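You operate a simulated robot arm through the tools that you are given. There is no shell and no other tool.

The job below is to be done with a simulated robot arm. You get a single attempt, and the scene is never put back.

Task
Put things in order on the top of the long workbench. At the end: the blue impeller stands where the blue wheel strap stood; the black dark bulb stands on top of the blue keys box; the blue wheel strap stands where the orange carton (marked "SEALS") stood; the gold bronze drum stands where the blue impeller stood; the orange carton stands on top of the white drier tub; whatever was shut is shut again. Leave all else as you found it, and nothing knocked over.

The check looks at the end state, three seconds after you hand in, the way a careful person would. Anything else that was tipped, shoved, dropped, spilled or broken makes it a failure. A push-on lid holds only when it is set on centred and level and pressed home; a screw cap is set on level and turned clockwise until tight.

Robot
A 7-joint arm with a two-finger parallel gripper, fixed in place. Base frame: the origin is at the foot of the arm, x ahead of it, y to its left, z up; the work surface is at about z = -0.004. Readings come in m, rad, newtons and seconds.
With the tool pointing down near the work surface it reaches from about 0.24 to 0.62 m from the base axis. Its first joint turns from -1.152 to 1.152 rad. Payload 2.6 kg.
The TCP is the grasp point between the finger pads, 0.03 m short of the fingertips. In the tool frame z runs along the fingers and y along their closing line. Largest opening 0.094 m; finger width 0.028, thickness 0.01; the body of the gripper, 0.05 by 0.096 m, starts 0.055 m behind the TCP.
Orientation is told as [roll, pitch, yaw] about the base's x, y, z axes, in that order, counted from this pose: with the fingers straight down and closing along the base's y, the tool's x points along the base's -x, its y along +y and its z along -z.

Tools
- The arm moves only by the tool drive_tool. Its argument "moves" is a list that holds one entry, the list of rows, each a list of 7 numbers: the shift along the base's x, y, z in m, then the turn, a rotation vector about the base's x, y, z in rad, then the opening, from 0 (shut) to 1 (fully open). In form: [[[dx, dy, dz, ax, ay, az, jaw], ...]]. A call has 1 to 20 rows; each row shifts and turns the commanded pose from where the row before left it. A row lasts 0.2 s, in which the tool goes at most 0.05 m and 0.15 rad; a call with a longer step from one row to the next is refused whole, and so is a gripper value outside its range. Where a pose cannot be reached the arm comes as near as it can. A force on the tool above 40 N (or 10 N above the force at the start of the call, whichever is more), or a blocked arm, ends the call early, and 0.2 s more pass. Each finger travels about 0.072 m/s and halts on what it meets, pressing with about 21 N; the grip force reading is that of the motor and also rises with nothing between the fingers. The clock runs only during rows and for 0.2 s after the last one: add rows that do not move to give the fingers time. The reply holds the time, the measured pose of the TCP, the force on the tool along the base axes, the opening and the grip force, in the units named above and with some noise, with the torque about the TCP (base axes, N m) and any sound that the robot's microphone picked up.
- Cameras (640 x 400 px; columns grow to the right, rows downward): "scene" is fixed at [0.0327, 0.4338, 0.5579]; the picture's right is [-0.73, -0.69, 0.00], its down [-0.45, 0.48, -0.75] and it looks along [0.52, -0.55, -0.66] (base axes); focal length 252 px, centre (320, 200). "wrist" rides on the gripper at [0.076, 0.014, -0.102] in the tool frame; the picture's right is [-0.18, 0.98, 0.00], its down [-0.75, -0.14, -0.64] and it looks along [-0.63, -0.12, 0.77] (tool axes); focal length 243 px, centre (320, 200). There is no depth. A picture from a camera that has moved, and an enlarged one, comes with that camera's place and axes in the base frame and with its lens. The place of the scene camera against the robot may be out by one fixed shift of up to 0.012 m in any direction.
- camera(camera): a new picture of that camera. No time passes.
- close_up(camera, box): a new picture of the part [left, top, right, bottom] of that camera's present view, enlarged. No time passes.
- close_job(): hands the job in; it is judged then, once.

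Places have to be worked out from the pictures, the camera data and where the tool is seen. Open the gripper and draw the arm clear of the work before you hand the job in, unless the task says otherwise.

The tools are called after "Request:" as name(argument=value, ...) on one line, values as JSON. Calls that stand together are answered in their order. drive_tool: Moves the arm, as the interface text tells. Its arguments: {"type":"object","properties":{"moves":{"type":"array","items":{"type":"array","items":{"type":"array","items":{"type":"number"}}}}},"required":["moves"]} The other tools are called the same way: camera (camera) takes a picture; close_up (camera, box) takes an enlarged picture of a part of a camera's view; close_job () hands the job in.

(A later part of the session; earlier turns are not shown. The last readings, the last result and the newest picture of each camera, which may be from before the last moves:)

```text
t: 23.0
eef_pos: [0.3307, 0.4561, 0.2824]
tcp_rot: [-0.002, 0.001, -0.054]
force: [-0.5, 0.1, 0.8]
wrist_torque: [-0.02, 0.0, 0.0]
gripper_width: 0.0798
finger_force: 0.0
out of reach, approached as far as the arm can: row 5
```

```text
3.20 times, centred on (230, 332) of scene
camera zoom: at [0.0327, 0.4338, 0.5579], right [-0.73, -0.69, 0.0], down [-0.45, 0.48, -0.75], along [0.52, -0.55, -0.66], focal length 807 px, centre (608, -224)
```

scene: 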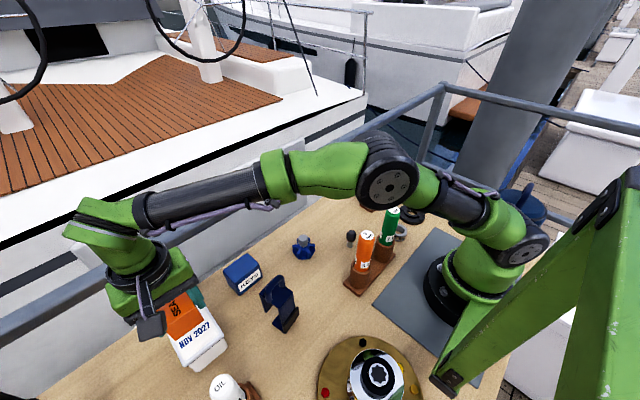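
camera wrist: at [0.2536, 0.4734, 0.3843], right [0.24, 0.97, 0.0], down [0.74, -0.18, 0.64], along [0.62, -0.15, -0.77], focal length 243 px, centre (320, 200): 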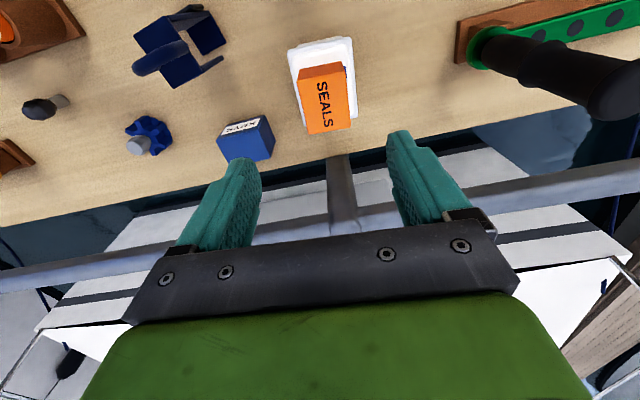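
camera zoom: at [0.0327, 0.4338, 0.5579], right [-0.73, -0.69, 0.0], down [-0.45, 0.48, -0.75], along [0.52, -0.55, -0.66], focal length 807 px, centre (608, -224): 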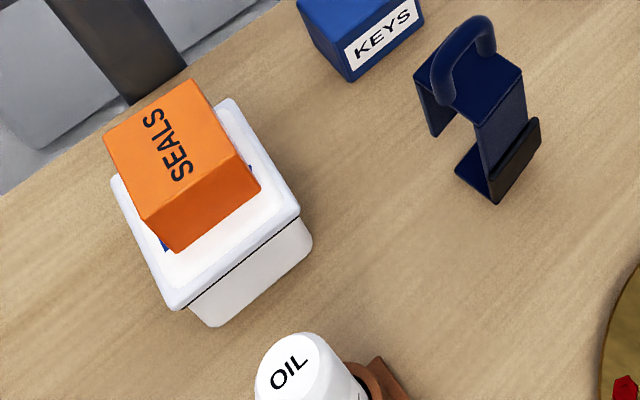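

The carton stands squarely on the tub lid. Now to the strap: I move above its handle and turn the tool by about +1.77 rad so the fingers close across the handle bar.

Request:
drive_tool(moves=[[[-0.006, -0.0115, 0, 0, 0, 0.1478, 1], [-0.006, -0.0115, 0, 0, 0, 0.1478, 1], [-0.006, -0.0115, 0, 0, 0, 0.1478, 1], [-0.006, -0.0115, 0, 0, 0, 0.1478, 1], [-0.006, -0.0115, 0, 0, 0, 0.1478, 1], [-0.006, -0.0115, 0, 0, 0, 0.1478, 1], [-0.006, -0.0115, 0, 0, 0, 0.1478, 1], [-0.006, -0.0115, 0, 0, 0, 0.1478, 1], [-0.006, -0.0115, 0, 0, 0, 0.1478, 1], [-0.006, -0.0115, 0, 0, 0, 0.1478, 1], [-0.006, -0.0115, 0, 0, 0, 0.1478, 1], [-0.005, -0.0115, 0, 0, 0, 0.1478, 1], [0, 0, 0, 0, 0, 0, 1]]])

Request:
camera(camera="wrist")

Request:
camera(camera="scene")

```text
t: 25.8
eef_pos: [0.2574, 0.3185, 0.2828]
tcp_rot: [0.001, -0.001, 1.724]
force: [0.2, 0.0, -0.5]
wrist_torque: [0.0, 0.01, 0.04]
gripper_width: 0.094
finger_force: 0.1
```

```text
taken
camera wrist: at [0.2541, 0.2404, 0.3851], right [-1.0, 0.03, 0.0], down [0.03, 0.77, 0.64], along [0.02, 0.64, -0.77], focal length 243 px, centre (320, 200)
```

wrist: 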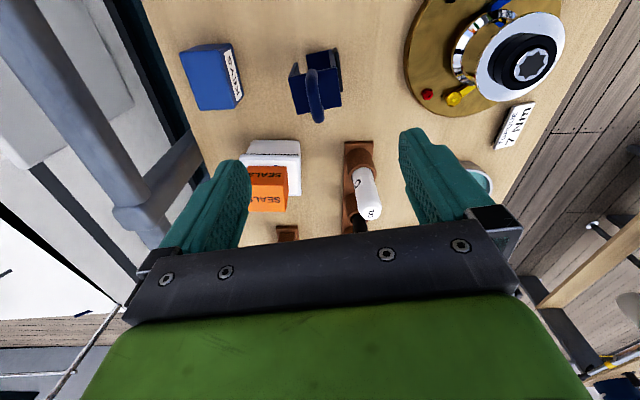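

```text
taken
```

scene: 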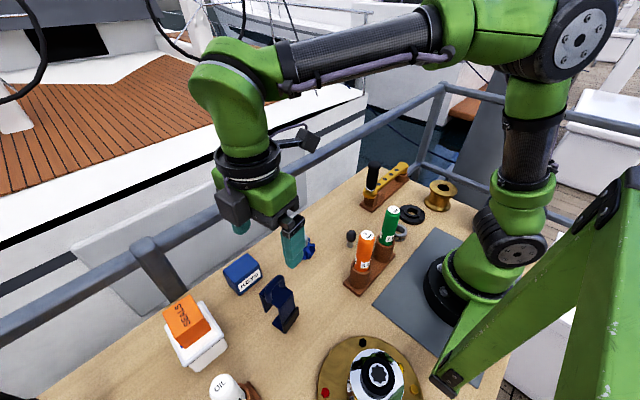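

Request:
close_up(camera="wrist", box=[260, 30, 380, 135])

```text
3.81 times, centred on (320, 82) of wrist
camera zoom: at [0.2541, 0.2404, 0.3851], right [-1.0, 0.03, 0.0], down [0.03, 0.77, 0.64], along [0.02, 0.64, -0.77], focal length 924 px, centre (320, 648)
```

zoom: 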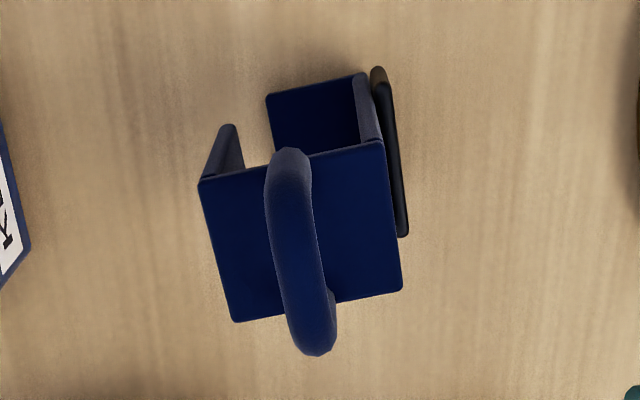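

Two views agree: strap top plate at z≈0.11 centred (0.261,0.319), yaw ≈0.155, handle bar around z≈0.145. I shift +3.5 mm in x and descend to just above the handle.

Request:
drive_tool(moves=[[[0.0035, 0.0005, -0.03, 0, 0, 0, 1], [0, 0, -0.03, 0, 0, 0, 1], [0, 0, -0.025, 0, 0, 0, 1], [0, 0, 0, 0, 0, 0, 1]]])

Request:
camera(camera="wrist")

Request:
close_up(camera="scene", box=[210, 210, 340, 340])

```text
t: 26.8
eef_pos: [0.2621, 0.3197, 0.1978]
tcp_rot: [0.001, -0.001, 1.718]
force: [0.3, -0.4, 0.3]
wrist_torque: [-0.01, -0.02, -0.01]
gripper_width: 0.0939
finger_force: 0.1
```

```text
taken
camera wrist: at [0.2577, 0.2417, 0.3004], right [-1.0, 0.04, 0.0], down [0.03, 0.77, 0.64], along [0.02, 0.64, -0.77], focal length 243 px, centre (320, 200)
```

wrist: 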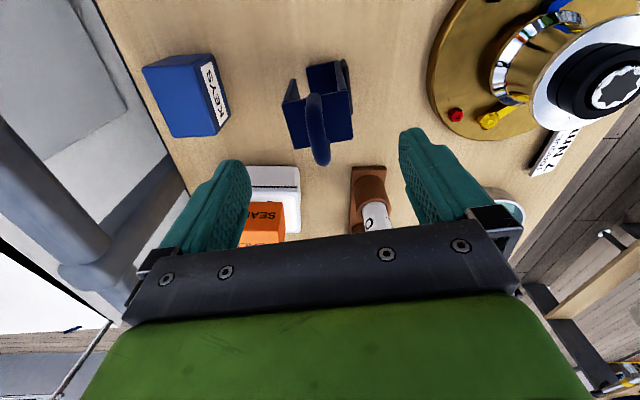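

```text
3.08 times, centred on (275, 275) of scene
camera zoom: at [0.0327, 0.4338, 0.5579], right [-0.73, -0.69, 0.0], down [-0.45, 0.48, -0.75], along [0.52, -0.55, -0.66], focal length 776 px, centre (458, -31)
```

zoom: 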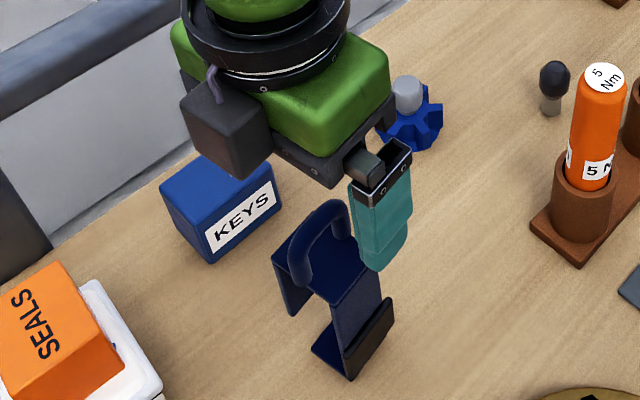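

The handle is centred between the fingers. I lower to z≈0.149 so the pads straddle the bar, then look.

Request:
drive_tool(moves=[[[0, 0, -0.02, 0, 0, 0, 1], [0, 0, -0.02, 0, 0, 0, 1], [0, 0, -0.009, 0, 0, 0, 1], [0, 0, 0, 0, 0, 0, 1]]])

Request:
camera(camera="wrist")

Request:
close_up(camera="scene", box=[230, 230, 330, 340])

```text
t: 27.8
eef_pos: [0.2622, 0.3165, 0.1491]
tcp_rot: [0.001, 0.0, 1.719]
force: [-0.6, -0.5, -0.8]
wrist_torque: [-0.01, 0.04, -0.01]
gripper_width: 0.0939
finger_force: 0.1
```

```text
taken
camera wrist: at [0.2575, 0.2403, 0.2513], right [-1.0, 0.04, 0.0], down [0.03, 0.77, 0.64], along [0.02, 0.64, -0.77], focal length 243 px, centre (320, 200)
```

wrist: 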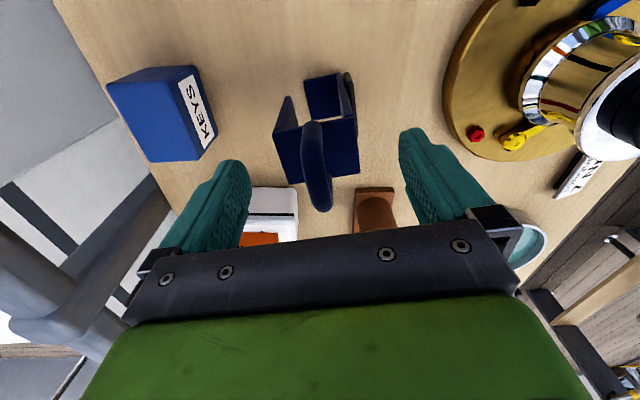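

```text
3.64 times, centred on (280, 285) of scene
camera zoom: at [0.0327, 0.4338, 0.5579], right [-0.73, -0.69, 0.0], down [-0.45, 0.48, -0.75], along [0.52, -0.55, -0.66], focal length 917 px, centre (466, -109)
```

zoom: 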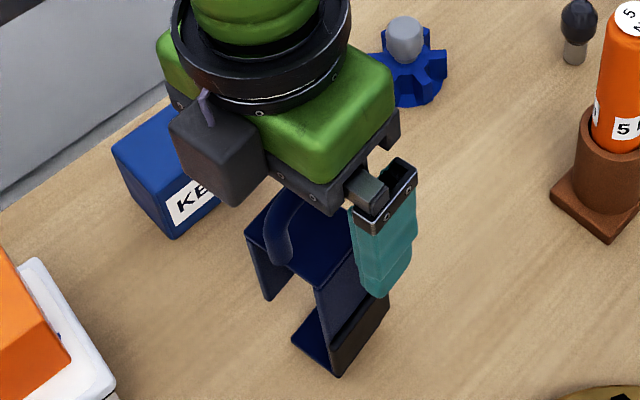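

Pads straddle the bar with the tips above the top plate. Closing.

Request:
drive_tool(moves=[[[0.001, 0.001, 0, 0, 0, 0, 0.6], [0, 0, 0, 0, 0, 0, 0.3], [0, 0, 0, 0, 0, 0, 0.2], [0, 0, 0, 0, 0, 0, 0.1], [0, 0, 0, 0, 0, 0, 0.0], [0, 0, 0, 0, 0, 0, 0.0], [0, 0, 0, 0, 0, 0, 0.0]]])

Request:
camera(camera="wrist")

Request:
close_up(camera="scene", box=[230, 230, 330, 340])

```text
t: 29.4
eef_pos: [0.263, 0.3207, 0.1488]
tcp_rot: [0.0, 0.0, 1.719]
force: [0.9, 0.2, -0.2]
wrist_torque: [-0.03, 0.01, -0.01]
gripper_width: 0.0156
finger_force: 21.0
```

```text
taken
camera wrist: at [0.2584, 0.2414, 0.2513], right [-1.0, 0.04, 0.0], down [0.03, 0.77, 0.64], along [0.02, 0.64, -0.77], focal length 243 px, centre (320, 200)
```

wrist: 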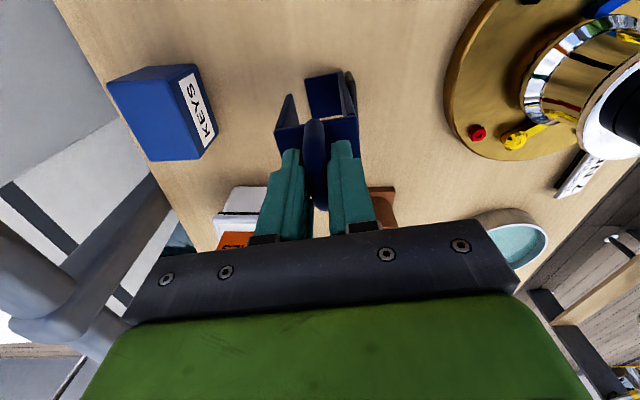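

```text
3.64 times, centred on (280, 285) of scene
camera zoom: at [0.0327, 0.4338, 0.5579], right [-0.73, -0.69, 0.0], down [-0.45, 0.48, -0.75], along [0.52, -0.55, -0.66], focal length 917 px, centre (466, -109)
```

zoom: 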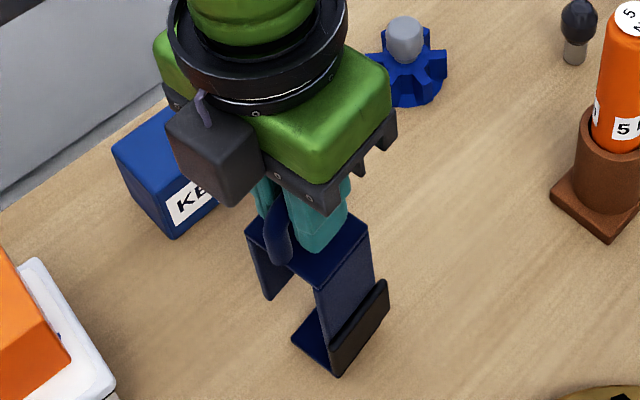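

Bar is held (0.0156 m, 21 N) and the strap did not shift. Lifting slowly.

Request:
drive_tool(moves=[[[0, 0, 0.005, 0, 0, 0, 0], [0, 0, 0.01, 0, 0, 0, 0], [0, 0, 0.015, 0, 0, 0, 0], [0, 0, 0, 0, 0, 0, 0]]])

Request:
close_up(camera="scene", box=[230, 230, 330, 340])

Request:
camera(camera="wrist")

```text
t: 30.4
eef_pos: [0.2615, 0.3187, 0.1793]
tcp_rot: [0.001, 0.0, 1.719]
force: [-0.4, 0.2, -1.1]
wrist_torque: [0.02, 0.0, -0.03]
gripper_width: 0.0155
finger_force: 21.7
```

```text
3.64 times, centred on (280, 285) of scene
camera zoom: at [0.0327, 0.4338, 0.5579], right [-0.73, -0.69, 0.0], down [-0.45, 0.48, -0.75], along [0.52, -0.55, -0.66], focal length 917 px, centre (466, -109)
```

zoom: 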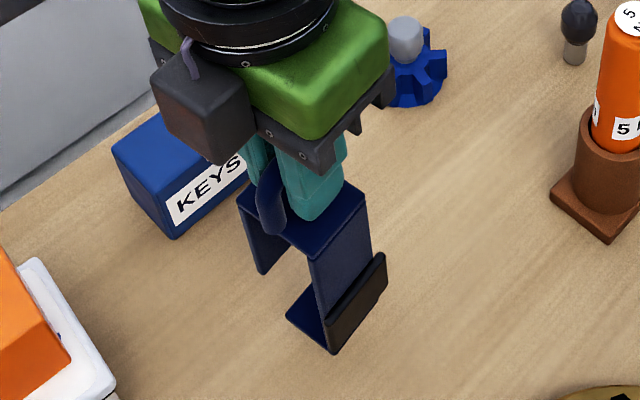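

```text
taken
camera wrist: at [0.2581, 0.2406, 0.2815], right [-1.0, 0.04, 0.0], down [0.03, 0.77, 0.64], along [0.02, 0.64, -0.77], focal length 243 px, centre (320, 200)
```

wrist: 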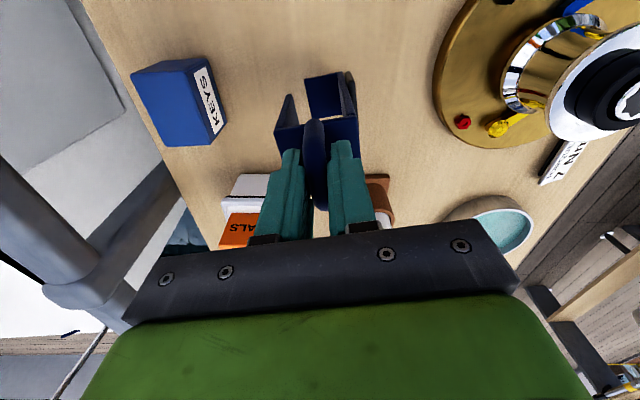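

Strap hangs level exactly as before. I raise it and carry it along an arc to above the carton's former place.

Request:
drive_tool(moves=[[[0, 0, 0.035, 0, 0, 0, 0], [0, 0, 0.04, 0, 0, 0, 0], [0.0176, -0.0373, 0, 0, 0, 0, 0], [0.0176, -0.0373, 0, 0, 0, 0, 0], [0.0176, -0.0373, 0, 0, 0, 0, 0], [0.0176, -0.0373, 0, 0, 0, 0, 0], [0.0176, -0.0373, 0, 0, 0, 0, 0], [0.0176, -0.0373, 0, 0, 0, 0, 0], [0.0176, -0.0373, 0, 0, 0, 0, 0], [0.0176, -0.0373, 0, 0, 0, 0, 0], [0, 0, 0, 0, 0, 0, 0]]])

Request:
camera(camera="scene")

Request:
camera(camera="wrist")

```text
t: 32.8
eef_pos: [0.4037, 0.0214, 0.2522]
tcp_rot: [0.0, 0.001, 1.722]
force: [-0.6, 0.4, -1.0]
wrist_torque: [-0.05, 0.05, 0.0]
gripper_width: 0.0156
finger_force: 21.2
```

```text
taken
```

scene: 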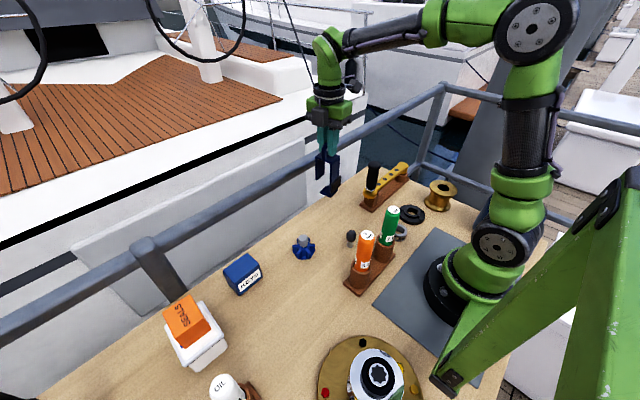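

```text
taken
camera wrist: at [0.3998, -0.0572, 0.3554], right [-1.0, 0.04, 0.0], down [0.03, 0.77, 0.64], along [0.02, 0.64, -0.77], focal length 243 px, centre (320, 200)
```

wrist: 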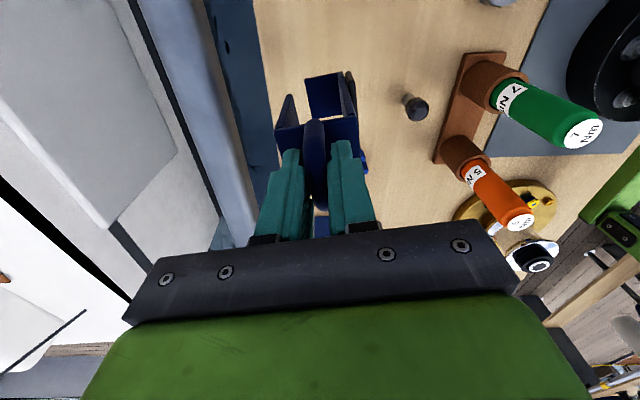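

Strap is over the target (TCP ≈(0.403,0.020), target (0.403,0.020)). I lower to about 1.5 cm above the surface.

Request:
drive_tool(moves=[[[0, 0, -0.03, 0, 0, 0, 0], [0, 0, -0.03, 0, 0, 0, 0], [0, 0, -0.02, 0, 0, 0, 0], [0, 0, -0.01, 0, 0, 0, 0], [0, 0, 0, 0, 0, 0, 0]]])

Request:
close_up(camera="scene", box=[270, 120, 400, 240])

Request:
camera(camera="wrist")

```text
t: 34.0
eef_pos: [0.4028, 0.0221, 0.1627]
tcp_rot: [0.0, 0.0, 1.718]
force: [-1.6, 0.0, -1.1]
wrist_torque: [0.01, -0.01, 0.0]
gripper_width: 0.0156
finger_force: 21.1
```

```text
3.33 times, centred on (335, 180) of scene
camera zoom: at [0.0327, 0.4338, 0.5579], right [-0.73, -0.69, 0.0], down [-0.45, 0.48, -0.75], along [0.52, -0.55, -0.66], focal length 840 px, centre (270, 267)
```

zoom: 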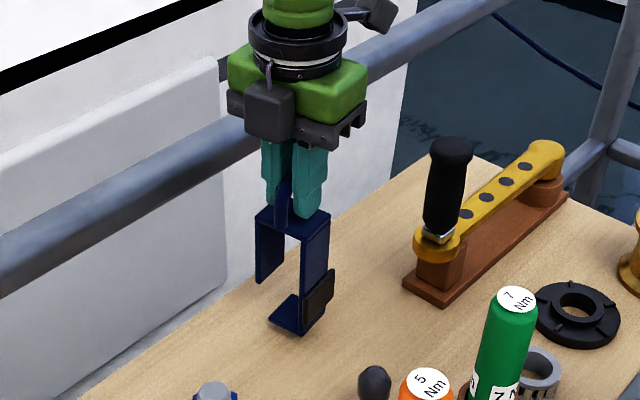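

```text
taken
camera wrist: at [0.3989, -0.0559, 0.2655], right [-1.0, 0.04, 0.0], down [0.03, 0.77, 0.64], along [0.02, 0.64, -0.77], focal length 243 px, centre (320, 200)
```

wrist: 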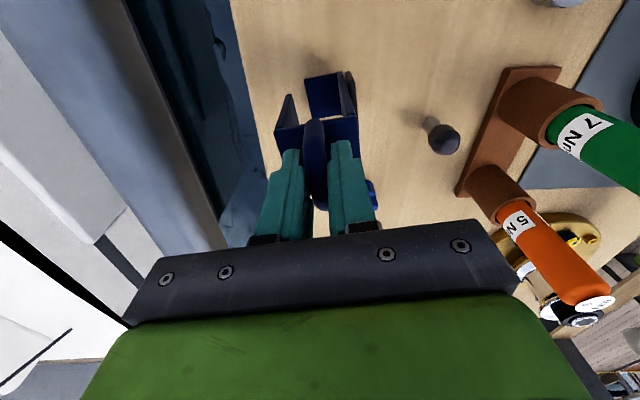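

Hovering ~1.3 cm above the bench. I creep down, watching the force.

Request:
drive_tool(moves=[[[0, -0.0015, -0.005, 0, 0, 0, 0], [0, 0, -0.004, 0, 0, 0, 0], [0, 0, -0.002, 0, 0, 0, 0], [0, 0, 0, 0, 0, 0, 0]]])

```text
t: 35.0
eef_pos: [0.4036, 0.0204, 0.1528]
tcp_rot: [0.001, 0.0, 1.718]
force: [-1.2, 0.5, -0.6]
wrist_torque: [-0.02, 0.02, -0.05]
gripper_width: 0.0156
finger_force: 21.7
```

Request:
drive_tool(moves=[[[0, 0, -0.0015, 0, 0, 0, 0], [0, 0, -0.001, 0, 0, 0, 0], [0, 0, 0, 0, 0, 0, 0]]])

```text
t: 35.8
eef_pos: [0.4025, 0.0206, 0.1498]
tcp_rot: [-0.002, 0.001, 1.717]
force: [0.1, 0.4, -1.4]
wrist_torque: [-0.01, -0.01, 0.01]
gripper_width: 0.0155
finger_force: 21.2
```

No contact yet at z≈0.150; stepping on by millimetres.

Request:
drive_tool(moves=[[[0, 0, -0.001, 0, 0, 0, 0], [0, 0, 0, 0, 0, 0, 0]]])

```text
t: 36.4
eef_pos: [0.4034, 0.021, 0.1494]
tcp_rot: [-0.001, 0.001, 1.719]
force: [0.5, 0.1, -0.9]
wrist_torque: [-0.03, -0.01, 0.03]
gripper_width: 0.0156
finger_force: 20.6
```

Request:
drive_tool(moves=[[[0, 0, -0.001, 0, 0, 0, 0], [0, 0, 0, 0, 0, 0, 0]]])

Request:
close_up(camera="scene", box=[300, 170, 360, 240])

```text
t: 37.0
eef_pos: [0.4028, 0.0216, 0.1487]
tcp_rot: [-0.002, 0.0, 1.719]
force: [0.9, 1.5, 5.1]
wrist_torque: [0.16, 0.04, -0.01]
gripper_width: 0.0153
finger_force: 20.9
```

```text
5.71 times, centred on (330, 205) of scene
camera zoom: at [0.0327, 0.4338, 0.5579], right [-0.73, -0.69, 0.0], down [-0.45, 0.48, -0.75], along [0.52, -0.55, -0.66], focal length 1441 px, centre (263, 171)
```

zoom: 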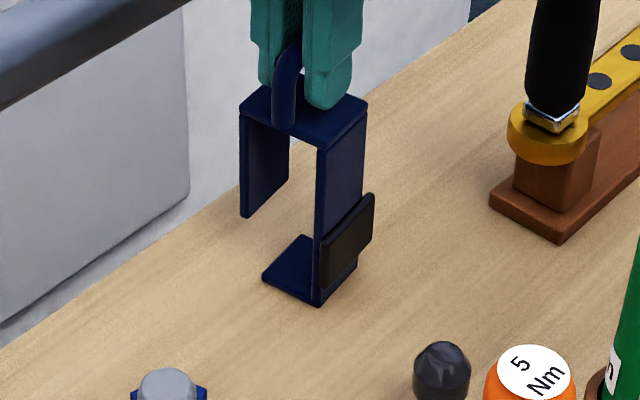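

Foot touches (5 N), standing upright at the carton's old place. Opening gradually.

Request:
drive_tool(moves=[[[0, 0, 0, 0, 0, 0, 0.2], [0, 0, 0, 0, 0, 0, 0.25], [0, 0, 0, 0, 0, 0, 0.4], [0, 0, 0, 0, 0, 0, 0.6], [0, 0, 0, 0, 0, 0, 0.7], [0, 0, 0, 0, 0, 0, 0.7]]])

Request:
close_up(camera="scene", box=[300, 170, 360, 240])

Request:
camera(camera="wrist")

```text
t: 38.4
eef_pos: [0.4035, 0.0199, 0.1479]
tcp_rot: [0.001, 0.001, 1.719]
force: [-0.5, 0.0, -0.1]
wrist_torque: [-0.02, -0.01, 0.02]
gripper_width: 0.066
finger_force: 0.0
```

```text
5.71 times, centred on (330, 205) of scene
camera zoom: at [0.0327, 0.4338, 0.5579], right [-0.73, -0.69, 0.0], down [-0.45, 0.48, -0.75], along [0.52, -0.55, -0.66], focal length 1441 px, centre (263, 171)
```

zoom: 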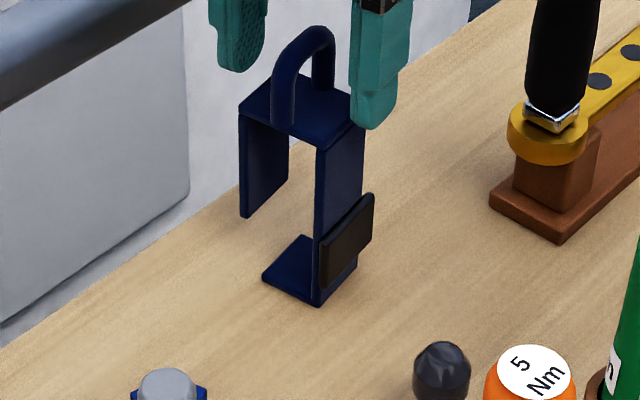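

```text
taken
camera wrist: at [0.399, -0.058, 0.2511], right [-1.0, 0.04, 0.0], down [0.03, 0.77, 0.64], along [0.02, 0.64, -0.77], focal length 243 px, centre (320, 200)
```

wrist: 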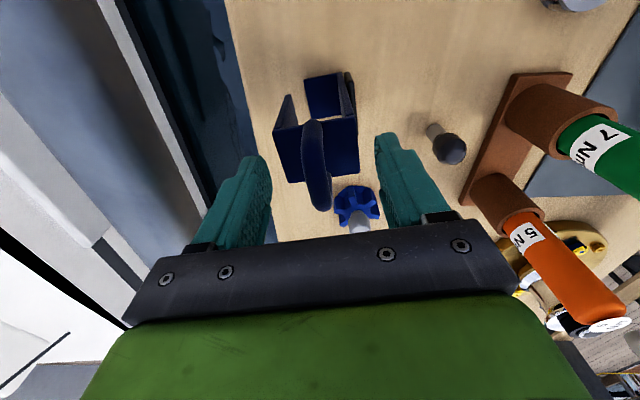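

The strap stands free and upright. I retreat up, then move over the impeller while turning the tool back to yaw ≈0.32 (aligned with a blade pair).

Request:
drive_tool(moves=[[[0, 0, 0.02, 0, 0, 0, 0.7], [0, 0, 0.04, 0, 0, 0, 0.7], [0, 0, 0.04, 0, 0, 0, 0.8], [-0.0047, 0.0137, 0, 0, 0, -0.14, 0.9], [-0.0047, 0.0137, 0, 0, 0, -0.14, 1], [-0.0047, 0.0137, 0, 0, 0, -0.14, 1], [-0.0047, 0.0137, 0, 0, 0, -0.14, 1], [-0.0047, 0.0137, 0, 0, 0, -0.14, 1], [-0.0047, 0.0137, 0, 0, 0, -0.14, 1], [-0.0047, 0.0137, 0, 0, 0, -0.14, 1], [-0.0047, 0.0137, 0, 0, 0, -0.14, 1], [-0.0047, 0.0137, 0, 0, 0, -0.14, 1], [-0.0047, 0.0137, 0, 0, 0, -0.14, 1], [0, 0, -0.04, 0, 0, 0, 1], [0, 0, 0, 0, 0, 0, 1]]])

Request:
camera(camera="wrist")

Request:
close_up(camera="wrist", box=[260, 40, 380, 140])

Request:
camera(camera="scene")

```text
t: 41.6
eef_pos: [0.3569, 0.1583, 0.2096]
tcp_rot: [-0.001, 0.0, 0.319]
force: [0.3, 0.1, 0.1]
wrist_torque: [0.0, -0.01, 0.02]
gripper_width: 0.0942
finger_force: 0.0
```

```text
taken
camera wrist: at [0.2784, 0.1469, 0.3127], right [-0.13, 0.99, 0.0], down [0.76, 0.1, 0.64], along [0.64, 0.09, -0.77], focal length 243 px, centre (320, 200)
```

wrist: 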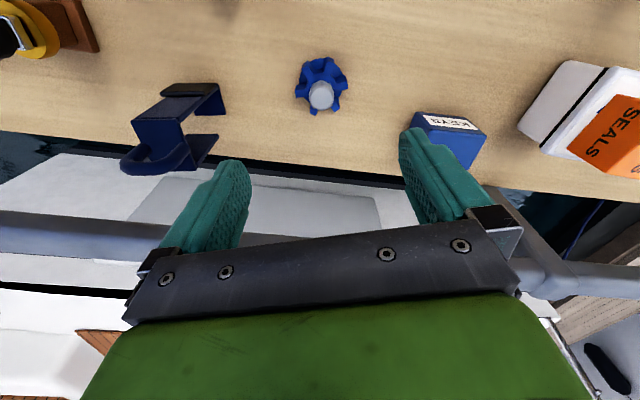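

```text
4.00 times, centred on (320, 90) of wrist
camera zoom: at [0.2784, 0.1469, 0.3127], right [-0.13, 0.99, 0.0], down [0.76, 0.1, 0.64], along [0.64, 0.09, -0.77], focal length 970 px, centre (320, 640)
```

zoom: 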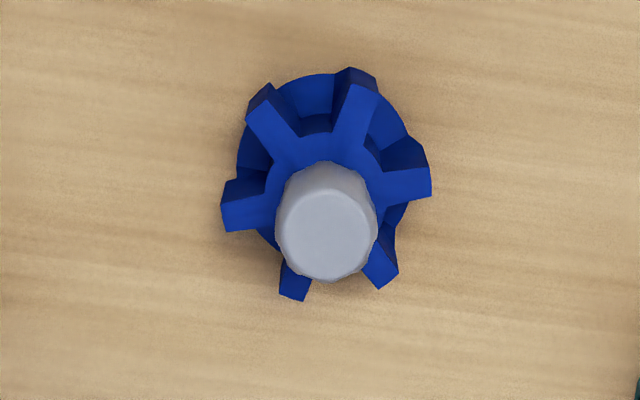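

```text
taken
```

scene: 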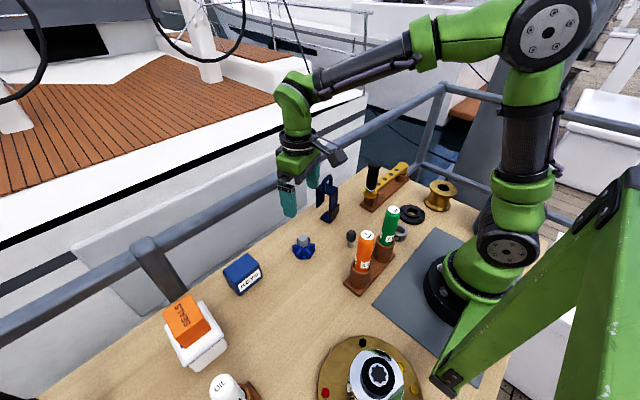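

Impeller centre measured (0.3555,0.158), aligned under the TCP; blade pair yaw ≈0.265. I turn by -0.05 and descend in two stages to grip across the opposite blades.

Request:
drive_tool(moves=[[[0, 0, -0.04, 0, 0, -0.05, 1], [0, 0, -0.04, 0, 0, 0, 1], [0, 0, -0.03, 0, 0, 0, 1], [0, 0, 0, 0, 0, 0, 1]]])

Request:
camera(camera="wrist")

Request:
close_up(camera="scene", box=[240, 150, 400, 280])

```text
t: 42.6
eef_pos: [0.3563, 0.1569, 0.0981]
tcp_rot: [0.0, 0.0, 0.269]
force: [0.8, 0.1, 0.0]
wrist_torque: [0.05, 0.0, -0.01]
gripper_width: 0.094
finger_force: 0.0
```

```text
taken
camera wrist: at [0.2771, 0.1499, 0.2013], right [-0.08, 1.0, 0.0], down [0.76, 0.06, 0.64], along [0.64, 0.05, -0.77], focal length 243 px, centre (320, 200)
```

wrist: 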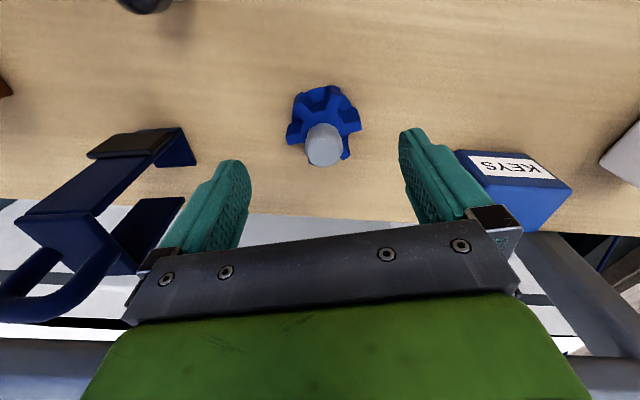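

```text
3.08 times, centred on (320, 215) of scene
camera zoom: at [0.0327, 0.4338, 0.5579], right [-0.73, -0.69, 0.0], down [-0.45, 0.48, -0.75], along [0.52, -0.55, -0.66], focal length 776 px, centre (320, 154)
```

zoom: 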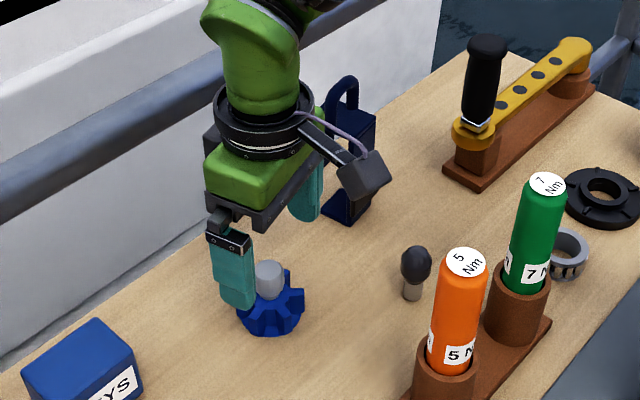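

Good centring and clear of the strap. Descending to grip height and closing.

Request:
drive_tool(moves=[[[0, 0, -0.03, 0, 0, 0, 1], [0, 0, -0.02, 0, 0, 0, 1], [0, 0, -0.012, 0, 0, 0, 1], [0, 0, 0, 0, 0, 0, 1]]])

Request:
camera(camera="wrist")

Request:
close_up(camera="scene", box=[260, 190, 360, 280])

```text
t: 43.6
eef_pos: [0.3561, 0.1574, 0.036]
tcp_rot: [0.001, -0.001, 0.271]
force: [0.0, 0.3, -0.1]
wrist_torque: [-0.03, -0.01, -0.02]
gripper_width: 0.094
finger_force: 0.1
```

```text
taken
camera wrist: at [0.2776, 0.1498, 0.139], right [-0.08, 1.0, 0.0], down [0.76, 0.07, 0.64], along [0.64, 0.05, -0.77], focal length 243 px, centre (320, 200)
```

wrist: 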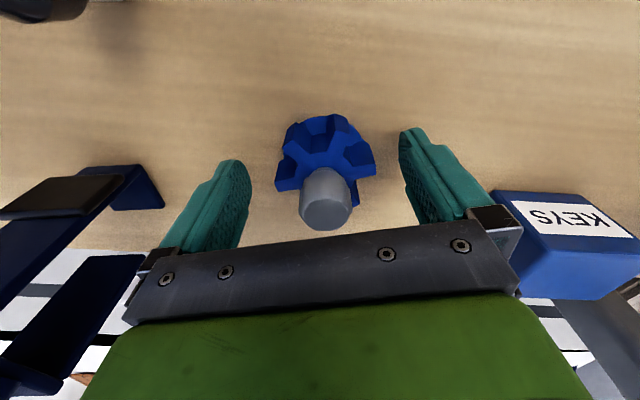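

```text
4.44 times, centred on (310, 235) of scene
camera zoom: at [0.0327, 0.4338, 0.5579], right [-0.73, -0.69, 0.0], down [-0.45, 0.48, -0.75], along [0.52, -0.55, -0.66], focal length 1120 px, centre (364, 44)
```

zoom: 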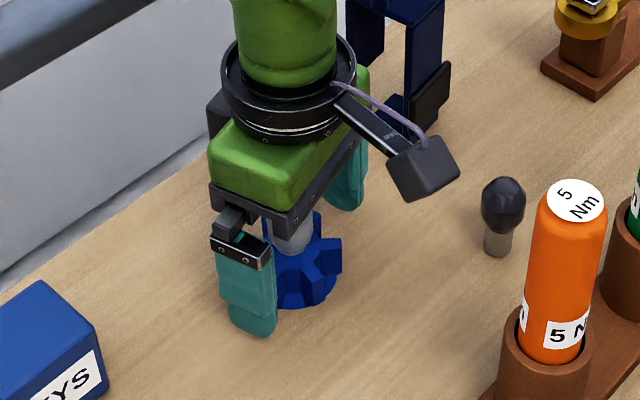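

Request:
drive_tool(moves=[[[0, 0, 0, 0, 0, 0, 0.7], [0, 0, 0, 0, 0, 0, 0.5], [0, 0, 0, 0, 0, 0, 0.3], [0, 0, 0, 0, 0, 0, 0.0], [0, 0, 0, 0, 0, 0, 0.0]]])

Request:
camera(camera="wrist")

```text
t: 44.8
eef_pos: [0.3569, 0.1571, 0.0368]
tcp_rot: [0.001, 0.001, 0.27]
force: [-0.4, 0.1, 0.6]
wrist_torque: [0.02, 0.0, -0.03]
gripper_width: 0.0586
finger_force: 20.7
```

```text
taken
camera wrist: at [0.2776, 0.1498, 0.1393], right [-0.08, 1.0, 0.0], down [0.76, 0.06, 0.64], along [0.64, 0.05, -0.77], focal length 243 px, centre (320, 200)
```

wrist: 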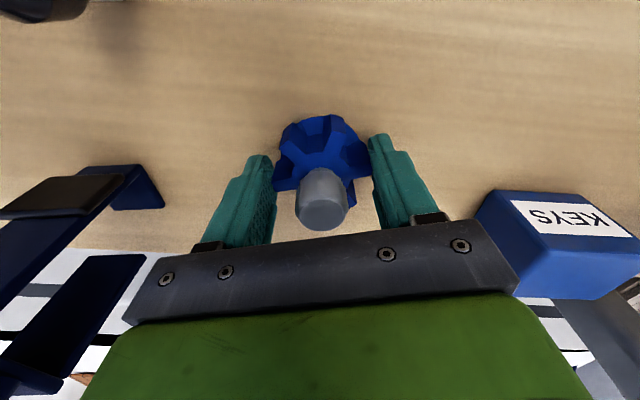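

Impeller is gripped across its blades (0.0586 m). Lifting and checking.

Request:
drive_tool(moves=[[[0, 0, 0.01, 0, 0, 0, 0], [0, 0, 0.02, 0, 0, 0, 0], [0, 0, 0.04, 0, 0, 0, 0], [0, 0, 0.04, 0, 0, 0, 0], [0, 0, 0, 0, 0, 0, 0]]])

Request:
camera(camera="wrist")

Request:
close_up(camera="scene", box=[240, 150, 400, 280])

```text
t: 46.0
eef_pos: [0.3576, 0.1569, 0.147]
tcp_rot: [0.0, 0.0, 0.27]
force: [0.1, 0.2, -0.7]
wrist_torque: [0.01, 0.0, 0.02]
gripper_width: 0.0587
finger_force: 21.3
```

```text
taken
camera wrist: at [0.278, 0.1496, 0.2497], right [-0.08, 1.0, 0.0], down [0.76, 0.06, 0.64], along [0.64, 0.05, -0.77], focal length 243 px, centre (320, 200)
```

wrist: 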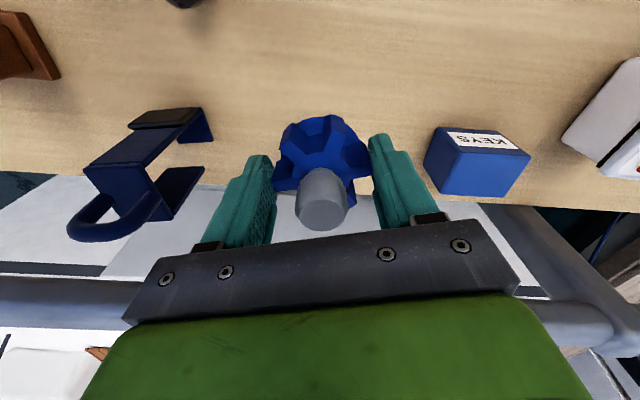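

```text
3.08 times, centred on (320, 215) of scene
camera zoom: at [0.0327, 0.4338, 0.5579], right [-0.73, -0.69, 0.0], down [-0.45, 0.48, -0.75], along [0.52, -0.55, -0.66], focal length 776 px, centre (320, 154)
```

zoom: 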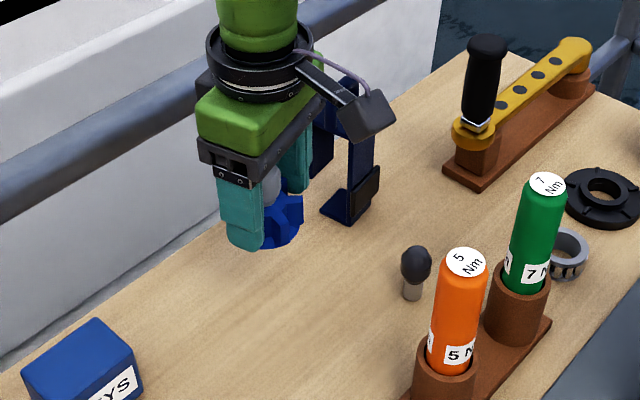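

Impeller rides level. Moving to above the strap's former place (0.257,0.318).

Request:
drive_tool(moves=[[[-0.02, 0.0322, 0.01, 0, 0, 0, 0], [-0.02, 0.0322, 0, 0, 0, 0, 0], [-0.02, 0.0322, 0, 0, 0, 0, 0], [-0.02, 0.0322, 0, 0, 0, 0, 0], [-0.02, 0.0322, 0, 0, 0, 0, 0], [0, 0, -0.04, 0, 0, 0, 0], [0, 0, -0.04, 0, 0, 0, 0], [0, 0, 0, 0, 0, 0, 0]]])

Request:
camera(camera="wrist")

Request:
close_up(camera="scene", box=[200, 220, 360, 350])

```text
t: 47.8
eef_pos: [0.2578, 0.3189, 0.0768]
tcp_rot: [0.0, -0.001, 0.267]
force: [-0.1, 0.2, -0.4]
wrist_torque: [0.03, -0.03, 0.02]
gripper_width: 0.0585
finger_force: 20.9
```

```text
taken
camera wrist: at [0.1782, 0.3096, 0.1792], right [-0.08, 1.0, 0.0], down [0.76, 0.06, 0.64], along [0.64, 0.05, -0.77], focal length 243 px, centre (320, 200)
```

wrist: 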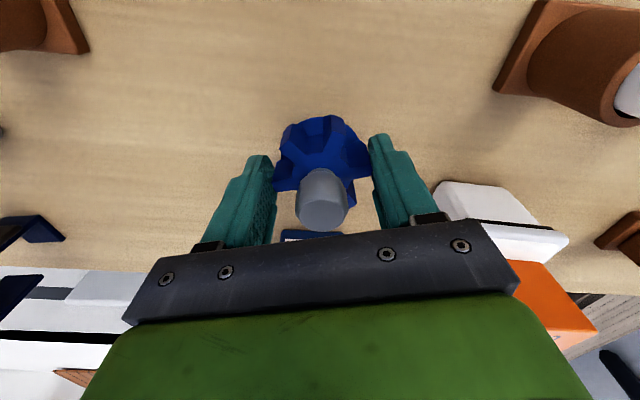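

```text
3.08 times, centred on (280, 285) of scene
camera zoom: at [0.0327, 0.4338, 0.5579], right [-0.73, -0.69, 0.0], down [-0.45, 0.48, -0.75], along [0.52, -0.55, -0.66], focal length 776 px, centre (443, -62)
```

zoom: 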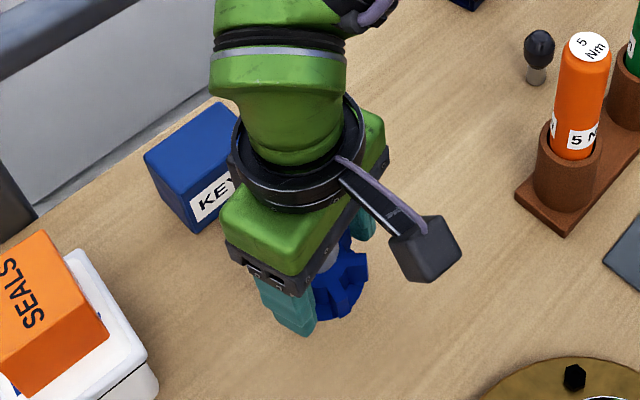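

Position matches. Lowering to just above the bench, then creeping.

Request:
drive_tool(moves=[[[-0.0005, -0.0005, -0.02, 0, 0, 0, 0], [0, 0, -0.012, 0, 0, 0, 0], [0, 0, -0.004, 0, 0, 0, 0], [0, 0, 0, 0, 0, 0, 0]]])

```text
t: 48.8
eef_pos: [0.2565, 0.3169, 0.0406]
tcp_rot: [0.002, -0.002, 0.27]
force: [0.7, -0.1, -0.8]
wrist_torque: [0.0, 0.0, 0.0]
gripper_width: 0.0589
finger_force: 21.1
```

Request:
drive_tool(moves=[[[0, 0, -0.0015, 0, 0, 0, 0], [0, 0, -0.001, 0, 0, 0, 0], [0, 0, 0, 0, 0, 0, 0]]])

```text
t: 49.6
eef_pos: [0.2562, 0.3177, 0.0377]
tcp_rot: [0.0, 0.0, 0.271]
force: [-0.4, 0.2, -0.1]
wrist_torque: [-0.02, 0.02, 0.01]
gripper_width: 0.0588
finger_force: 20.8
```

No contact yet at 0.038; another millimetre or so.

Request:
drive_tool(moves=[[[0, 0, -0.001, 0, 0, 0, 0], [0, 0, 0, 0, 0, 0, 0]]])

```text
t: 50.2
eef_pos: [0.2562, 0.3175, 0.0376]
tcp_rot: [0.0, 0.0, 0.271]
force: [0.4, -0.1, -0.3]
wrist_torque: [0.01, 0.01, 0.03]
gripper_width: 0.0583
finger_force: 20.7
```

Request:
drive_tool(moves=[[[0, 0, -0.001, 0, 0, 0, 0], [0, 0, 0, 0, 0, 0, 0]]])

```text
t: 50.8
eef_pos: [0.2557, 0.3181, 0.0371]
tcp_rot: [0.0, -0.002, 0.268]
force: [-1.9, -1.9, 10.4]
wrist_torque: [-0.14, 0.02, 0.01]
gripper_width: 0.0585
finger_force: 21.2
```

Contact (10 N). I ease slightly and open gradually.

Request:
drive_tool(moves=[[[0, 0, 0.0006, 0, 0, 0, 0], [0, 0, 0, 0, 0, 0, 0.6], [0, 0, 0, 0, 0, 0, 0.68], [0, 0, 0, 0, 0, 0, 0.8], [0, 0, 0, 0, 0, 0, 0.95], [0, 0, 0, 0, 0, 0, 1.0], [0, 0, 0, 0, 0, 0, 1.0]]])

Request:
camera(camera="wrist")

```text
t: 52.4
eef_pos: [0.2555, 0.319, 0.0362]
tcp_rot: [0.001, 0.001, 0.268]
force: [0.3, 1.0, 0.3]
wrist_torque: [0.03, 0.02, -0.01]
gripper_width: 0.094
finger_force: 0.1
```

```text
taken
camera wrist: at [0.1771, 0.3105, 0.1393], right [-0.08, 1.0, 0.0], down [0.76, 0.06, 0.64], along [0.64, 0.05, -0.77], focal length 243 px, centre (320, 200)
```

wrist: 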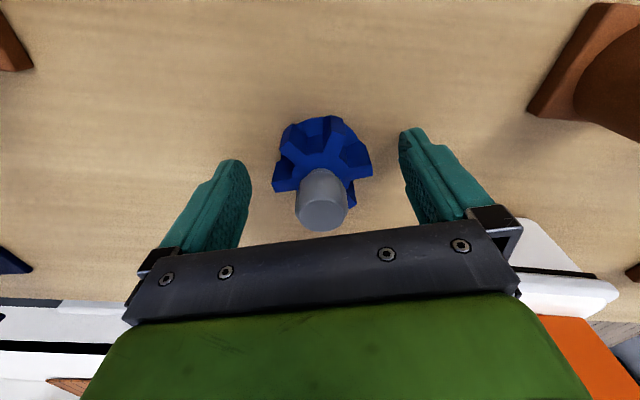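

Impeller stands at the strap's old place. I retreat upward and arc across to the drum, turning to yaw ≈0.4 so the fingers stay clear of the black ring.

Request:
drive_tool(moves=[[[0, 0, 0.03, 0, 0, 0, 1], [0, 0, 0.045, 0, 0, 0, 1], [0, 0, 0.045, 0, 0, 0, 1], [0, 0, 0.045, 0, 0, 0, 1], [0, 0, 0.045, 0, 0, 0, 1], [0.01, -0.02, 0.03, 0, 0, 0, 1], [0, 0, 0, 0, 0, 0, 1]]])

Request:
camera(camera="wrist")

Request:
camera(camera="scene")

```text
t: 54.0
eef_pos: [0.2681, 0.295, 0.2769]
tcp_rot: [0.001, 0.0, 0.271]
force: [-0.1, 0.5, -0.7]
wrist_torque: [-0.02, -0.01, 0.03]
gripper_width: 0.094
finger_force: 0.1
```

```text
taken
camera wrist: at [0.1875, 0.2884, 0.3796], right [-0.09, 1.0, 0.0], down [0.76, 0.07, 0.64], along [0.64, 0.05, -0.77], focal length 243 px, centre (320, 200)
```

wrist: 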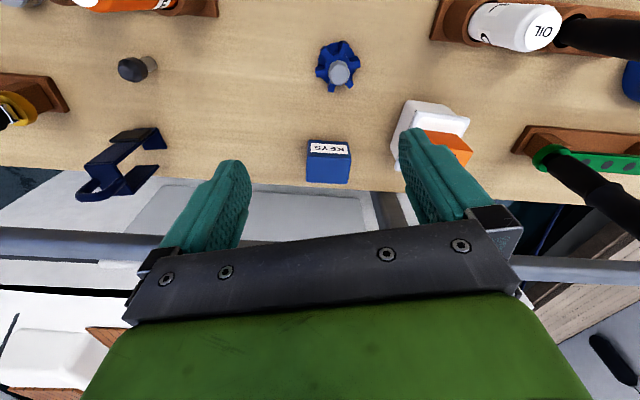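

```text
taken
```

scene: 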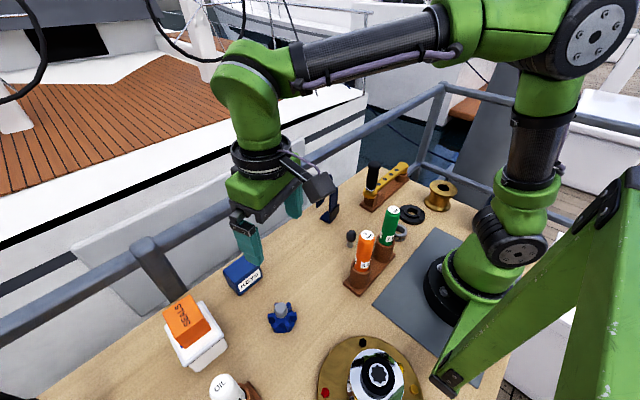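

Impeller is upright in its new place. Now arcing to the drum.

Request:
drive_tool(moves=[[[0.0207, -0.0383, 0, 0, 0, 0, 1], [0.0207, -0.0383, 0, 0, 0, 0, 1], [0.0207, -0.0383, 0, 0, 0, 0, 1], [0.0075, -0.0375, 0, 0, 0, 0, 1], [0.0075, -0.0375, 0, 0, 0, 0, 1], [0.0075, -0.0375, 0, 0, 0, 0, 1], [0.0075, -0.0375, 0, 0, 0, 0, 1], [-0.0075, -0.04, 0, 0, 0, 0, 1], [-0.0075, -0.04, 0, 0, 0, 0, 1], [-0.0075, -0.04, 0, 0, 0, 0, 1], [-0.0075, -0.04, 0, 0, 0, 0, 1], [-0.03, -0.0292, 0, 0, 0, 0, 1], [-0.03, -0.0292, 0, 0, 0, 0, 1], [-0.03, -0.0292, 0, 0, 0, 0, 1], [-0.03, -0.0292, 0, 0, 0, 0.065, 1], [-0.03, -0.0292, 0, 0, 0, 0.065, 1], [0, 0, -0.03, 0, 0, 0, 1], [0, 0, -0.03, 0, 0, 0, 1], [0, 0, 0, 0, 0, 0, 1]]])

Request:
camera(camera="wrist")

Request:
close_up(camera="wrist", box=[240, 0, 420, 140])

Request:
close_up(camera="scene", box=[380, 60, 540, 230])

```text
t: 58.0
eef_pos: [0.178, -0.2749, 0.217]
tcp_rot: [0.001, 0.0, 0.399]
force: [-0.7, -1.0, -0.3]
wrist_torque: [0.03, 0.0, 0.01]
gripper_width: 0.094
finger_force: 0.2
```

```text
taken
camera wrist: at [0.1001, -0.2916, 0.3191], right [-0.21, 0.98, 0.0], down [0.75, 0.16, 0.64], along [0.63, 0.14, -0.77], focal length 243 px, centre (320, 200)
```

wrist: 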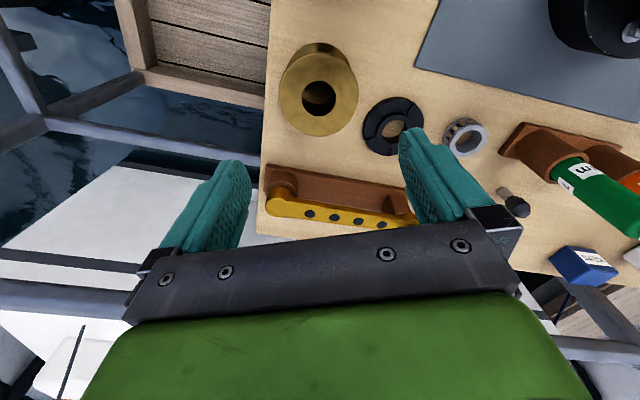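

```text
2.86 times, centred on (330, 70) of wrist
camera zoom: at [0.1001, -0.2916, 0.3191], right [-0.21, 0.98, 0.0], down [0.75, 0.16, 0.64], along [0.63, 0.14, -0.77], focal length 693 px, centre (291, 571)
```

zoom: 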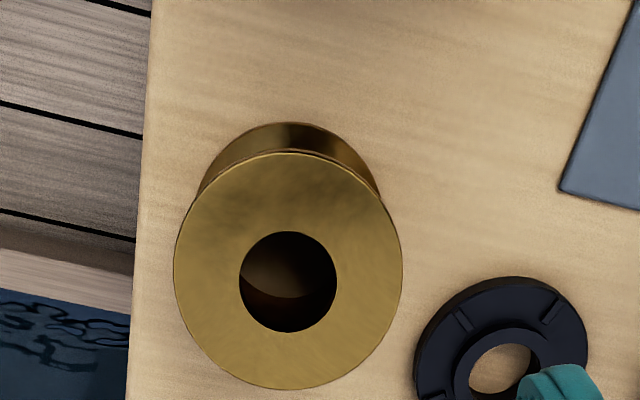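

```text
2.35 times, centred on (460, 145) of scene
camera zoom: at [0.0327, 0.4338, 0.5579], right [-0.73, -0.69, 0.0], down [-0.45, 0.48, -0.75], along [0.52, -0.55, -0.66], focal length 593 px, centre (-9, 329)
```

zoom: 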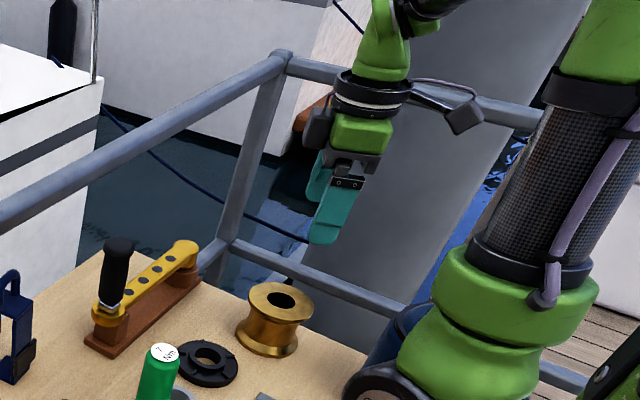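

Drum centre (0.1765,-0.2765), only ~1 mm off the tool axis. I correct and descend to just above the rim, then check.

Request:
drive_tool(moves=[[[0.0006, -0.0012, -0.03, 0, 0, 0, 1], [0, 0, -0.04, 0, 0, 0, 1], [0, 0, -0.037, 0, 0, 0, 1], [0, 0, 0, 0, 0, 0, 1]]])

Request:
camera(camera="wrist")

Request:
close_up(camera="scene", box=[380, 110, 500, 230])

```text
t: 59.0
eef_pos: [0.1782, -0.276, 0.1094]
tcp_rot: [0.0, -0.001, 0.398]
force: [-0.1, -0.7, 0.3]
wrist_torque: [-0.01, 0.03, 0.05]
gripper_width: 0.094
finger_force: 0.0
```

```text
taken
camera wrist: at [0.1004, -0.2933, 0.2127], right [-0.21, 0.98, 0.0], down [0.75, 0.16, 0.64], along [0.63, 0.14, -0.77], focal length 243 px, centre (320, 200)
```

wrist: 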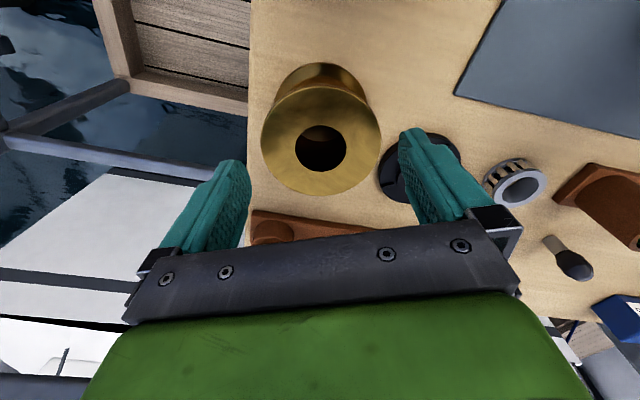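

```text
3.33 times, centred on (440, 170) of scene
camera zoom: at [0.0327, 0.4338, 0.5579], right [-0.73, -0.69, 0.0], down [-0.45, 0.48, -0.75], along [0.52, -0.55, -0.66], focal length 840 px, centre (-80, 300)
```

zoom: 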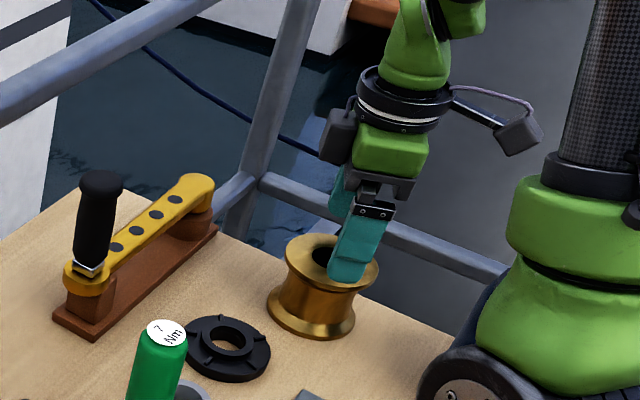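

Centred: the rim sits midway between the fingers. Descending around the drum carefully.

Request:
drive_tool(moves=[[[0, 0, -0.015, 0, 0, 0, 1], [0, 0, -0.015, 0, 0, 0, 1], [0, 0, -0.015, 0, 0, 0, 1], [0, 0, -0.015, 0, 0, 0, 1], [0, 0, -0.012, 0, 0, 0, 1], [0, 0, 0, 0, 0, 0, 1]]])

Request:
camera(camera="wrist")

Request:
close_up(camera="scene", box=[400, 130, 490, 220])

```text
t: 60.4
eef_pos: [0.1792, -0.2768, 0.038]
tcp_rot: [0.002, 0.001, 0.399]
force: [0.0, 0.5, -0.4]
wrist_torque: [0.05, -0.03, -0.02]
gripper_width: 0.0942
finger_force: 0.0
```

```text
taken
camera wrist: at [0.1014, -0.2923, 0.1396], right [-0.21, 0.98, 0.0], down [0.75, 0.16, 0.64], along [0.63, 0.14, -0.77], focal length 243 px, centre (320, 200)
```

wrist: 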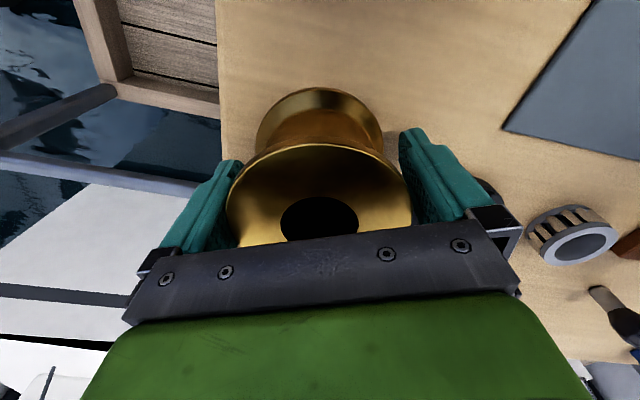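

```text
4.44 times, centred on (445, 175) of scene
camera zoom: at [0.0327, 0.4338, 0.5579], right [-0.73, -0.69, 0.0], down [-0.45, 0.48, -0.75], along [0.52, -0.55, -0.66], focal length 1120 px, centre (-236, 311)
```

zoom: 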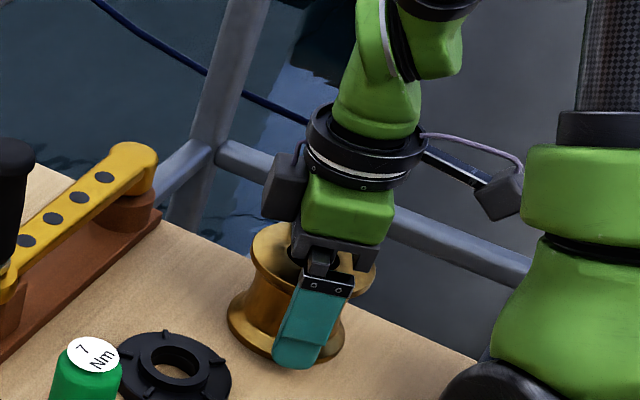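

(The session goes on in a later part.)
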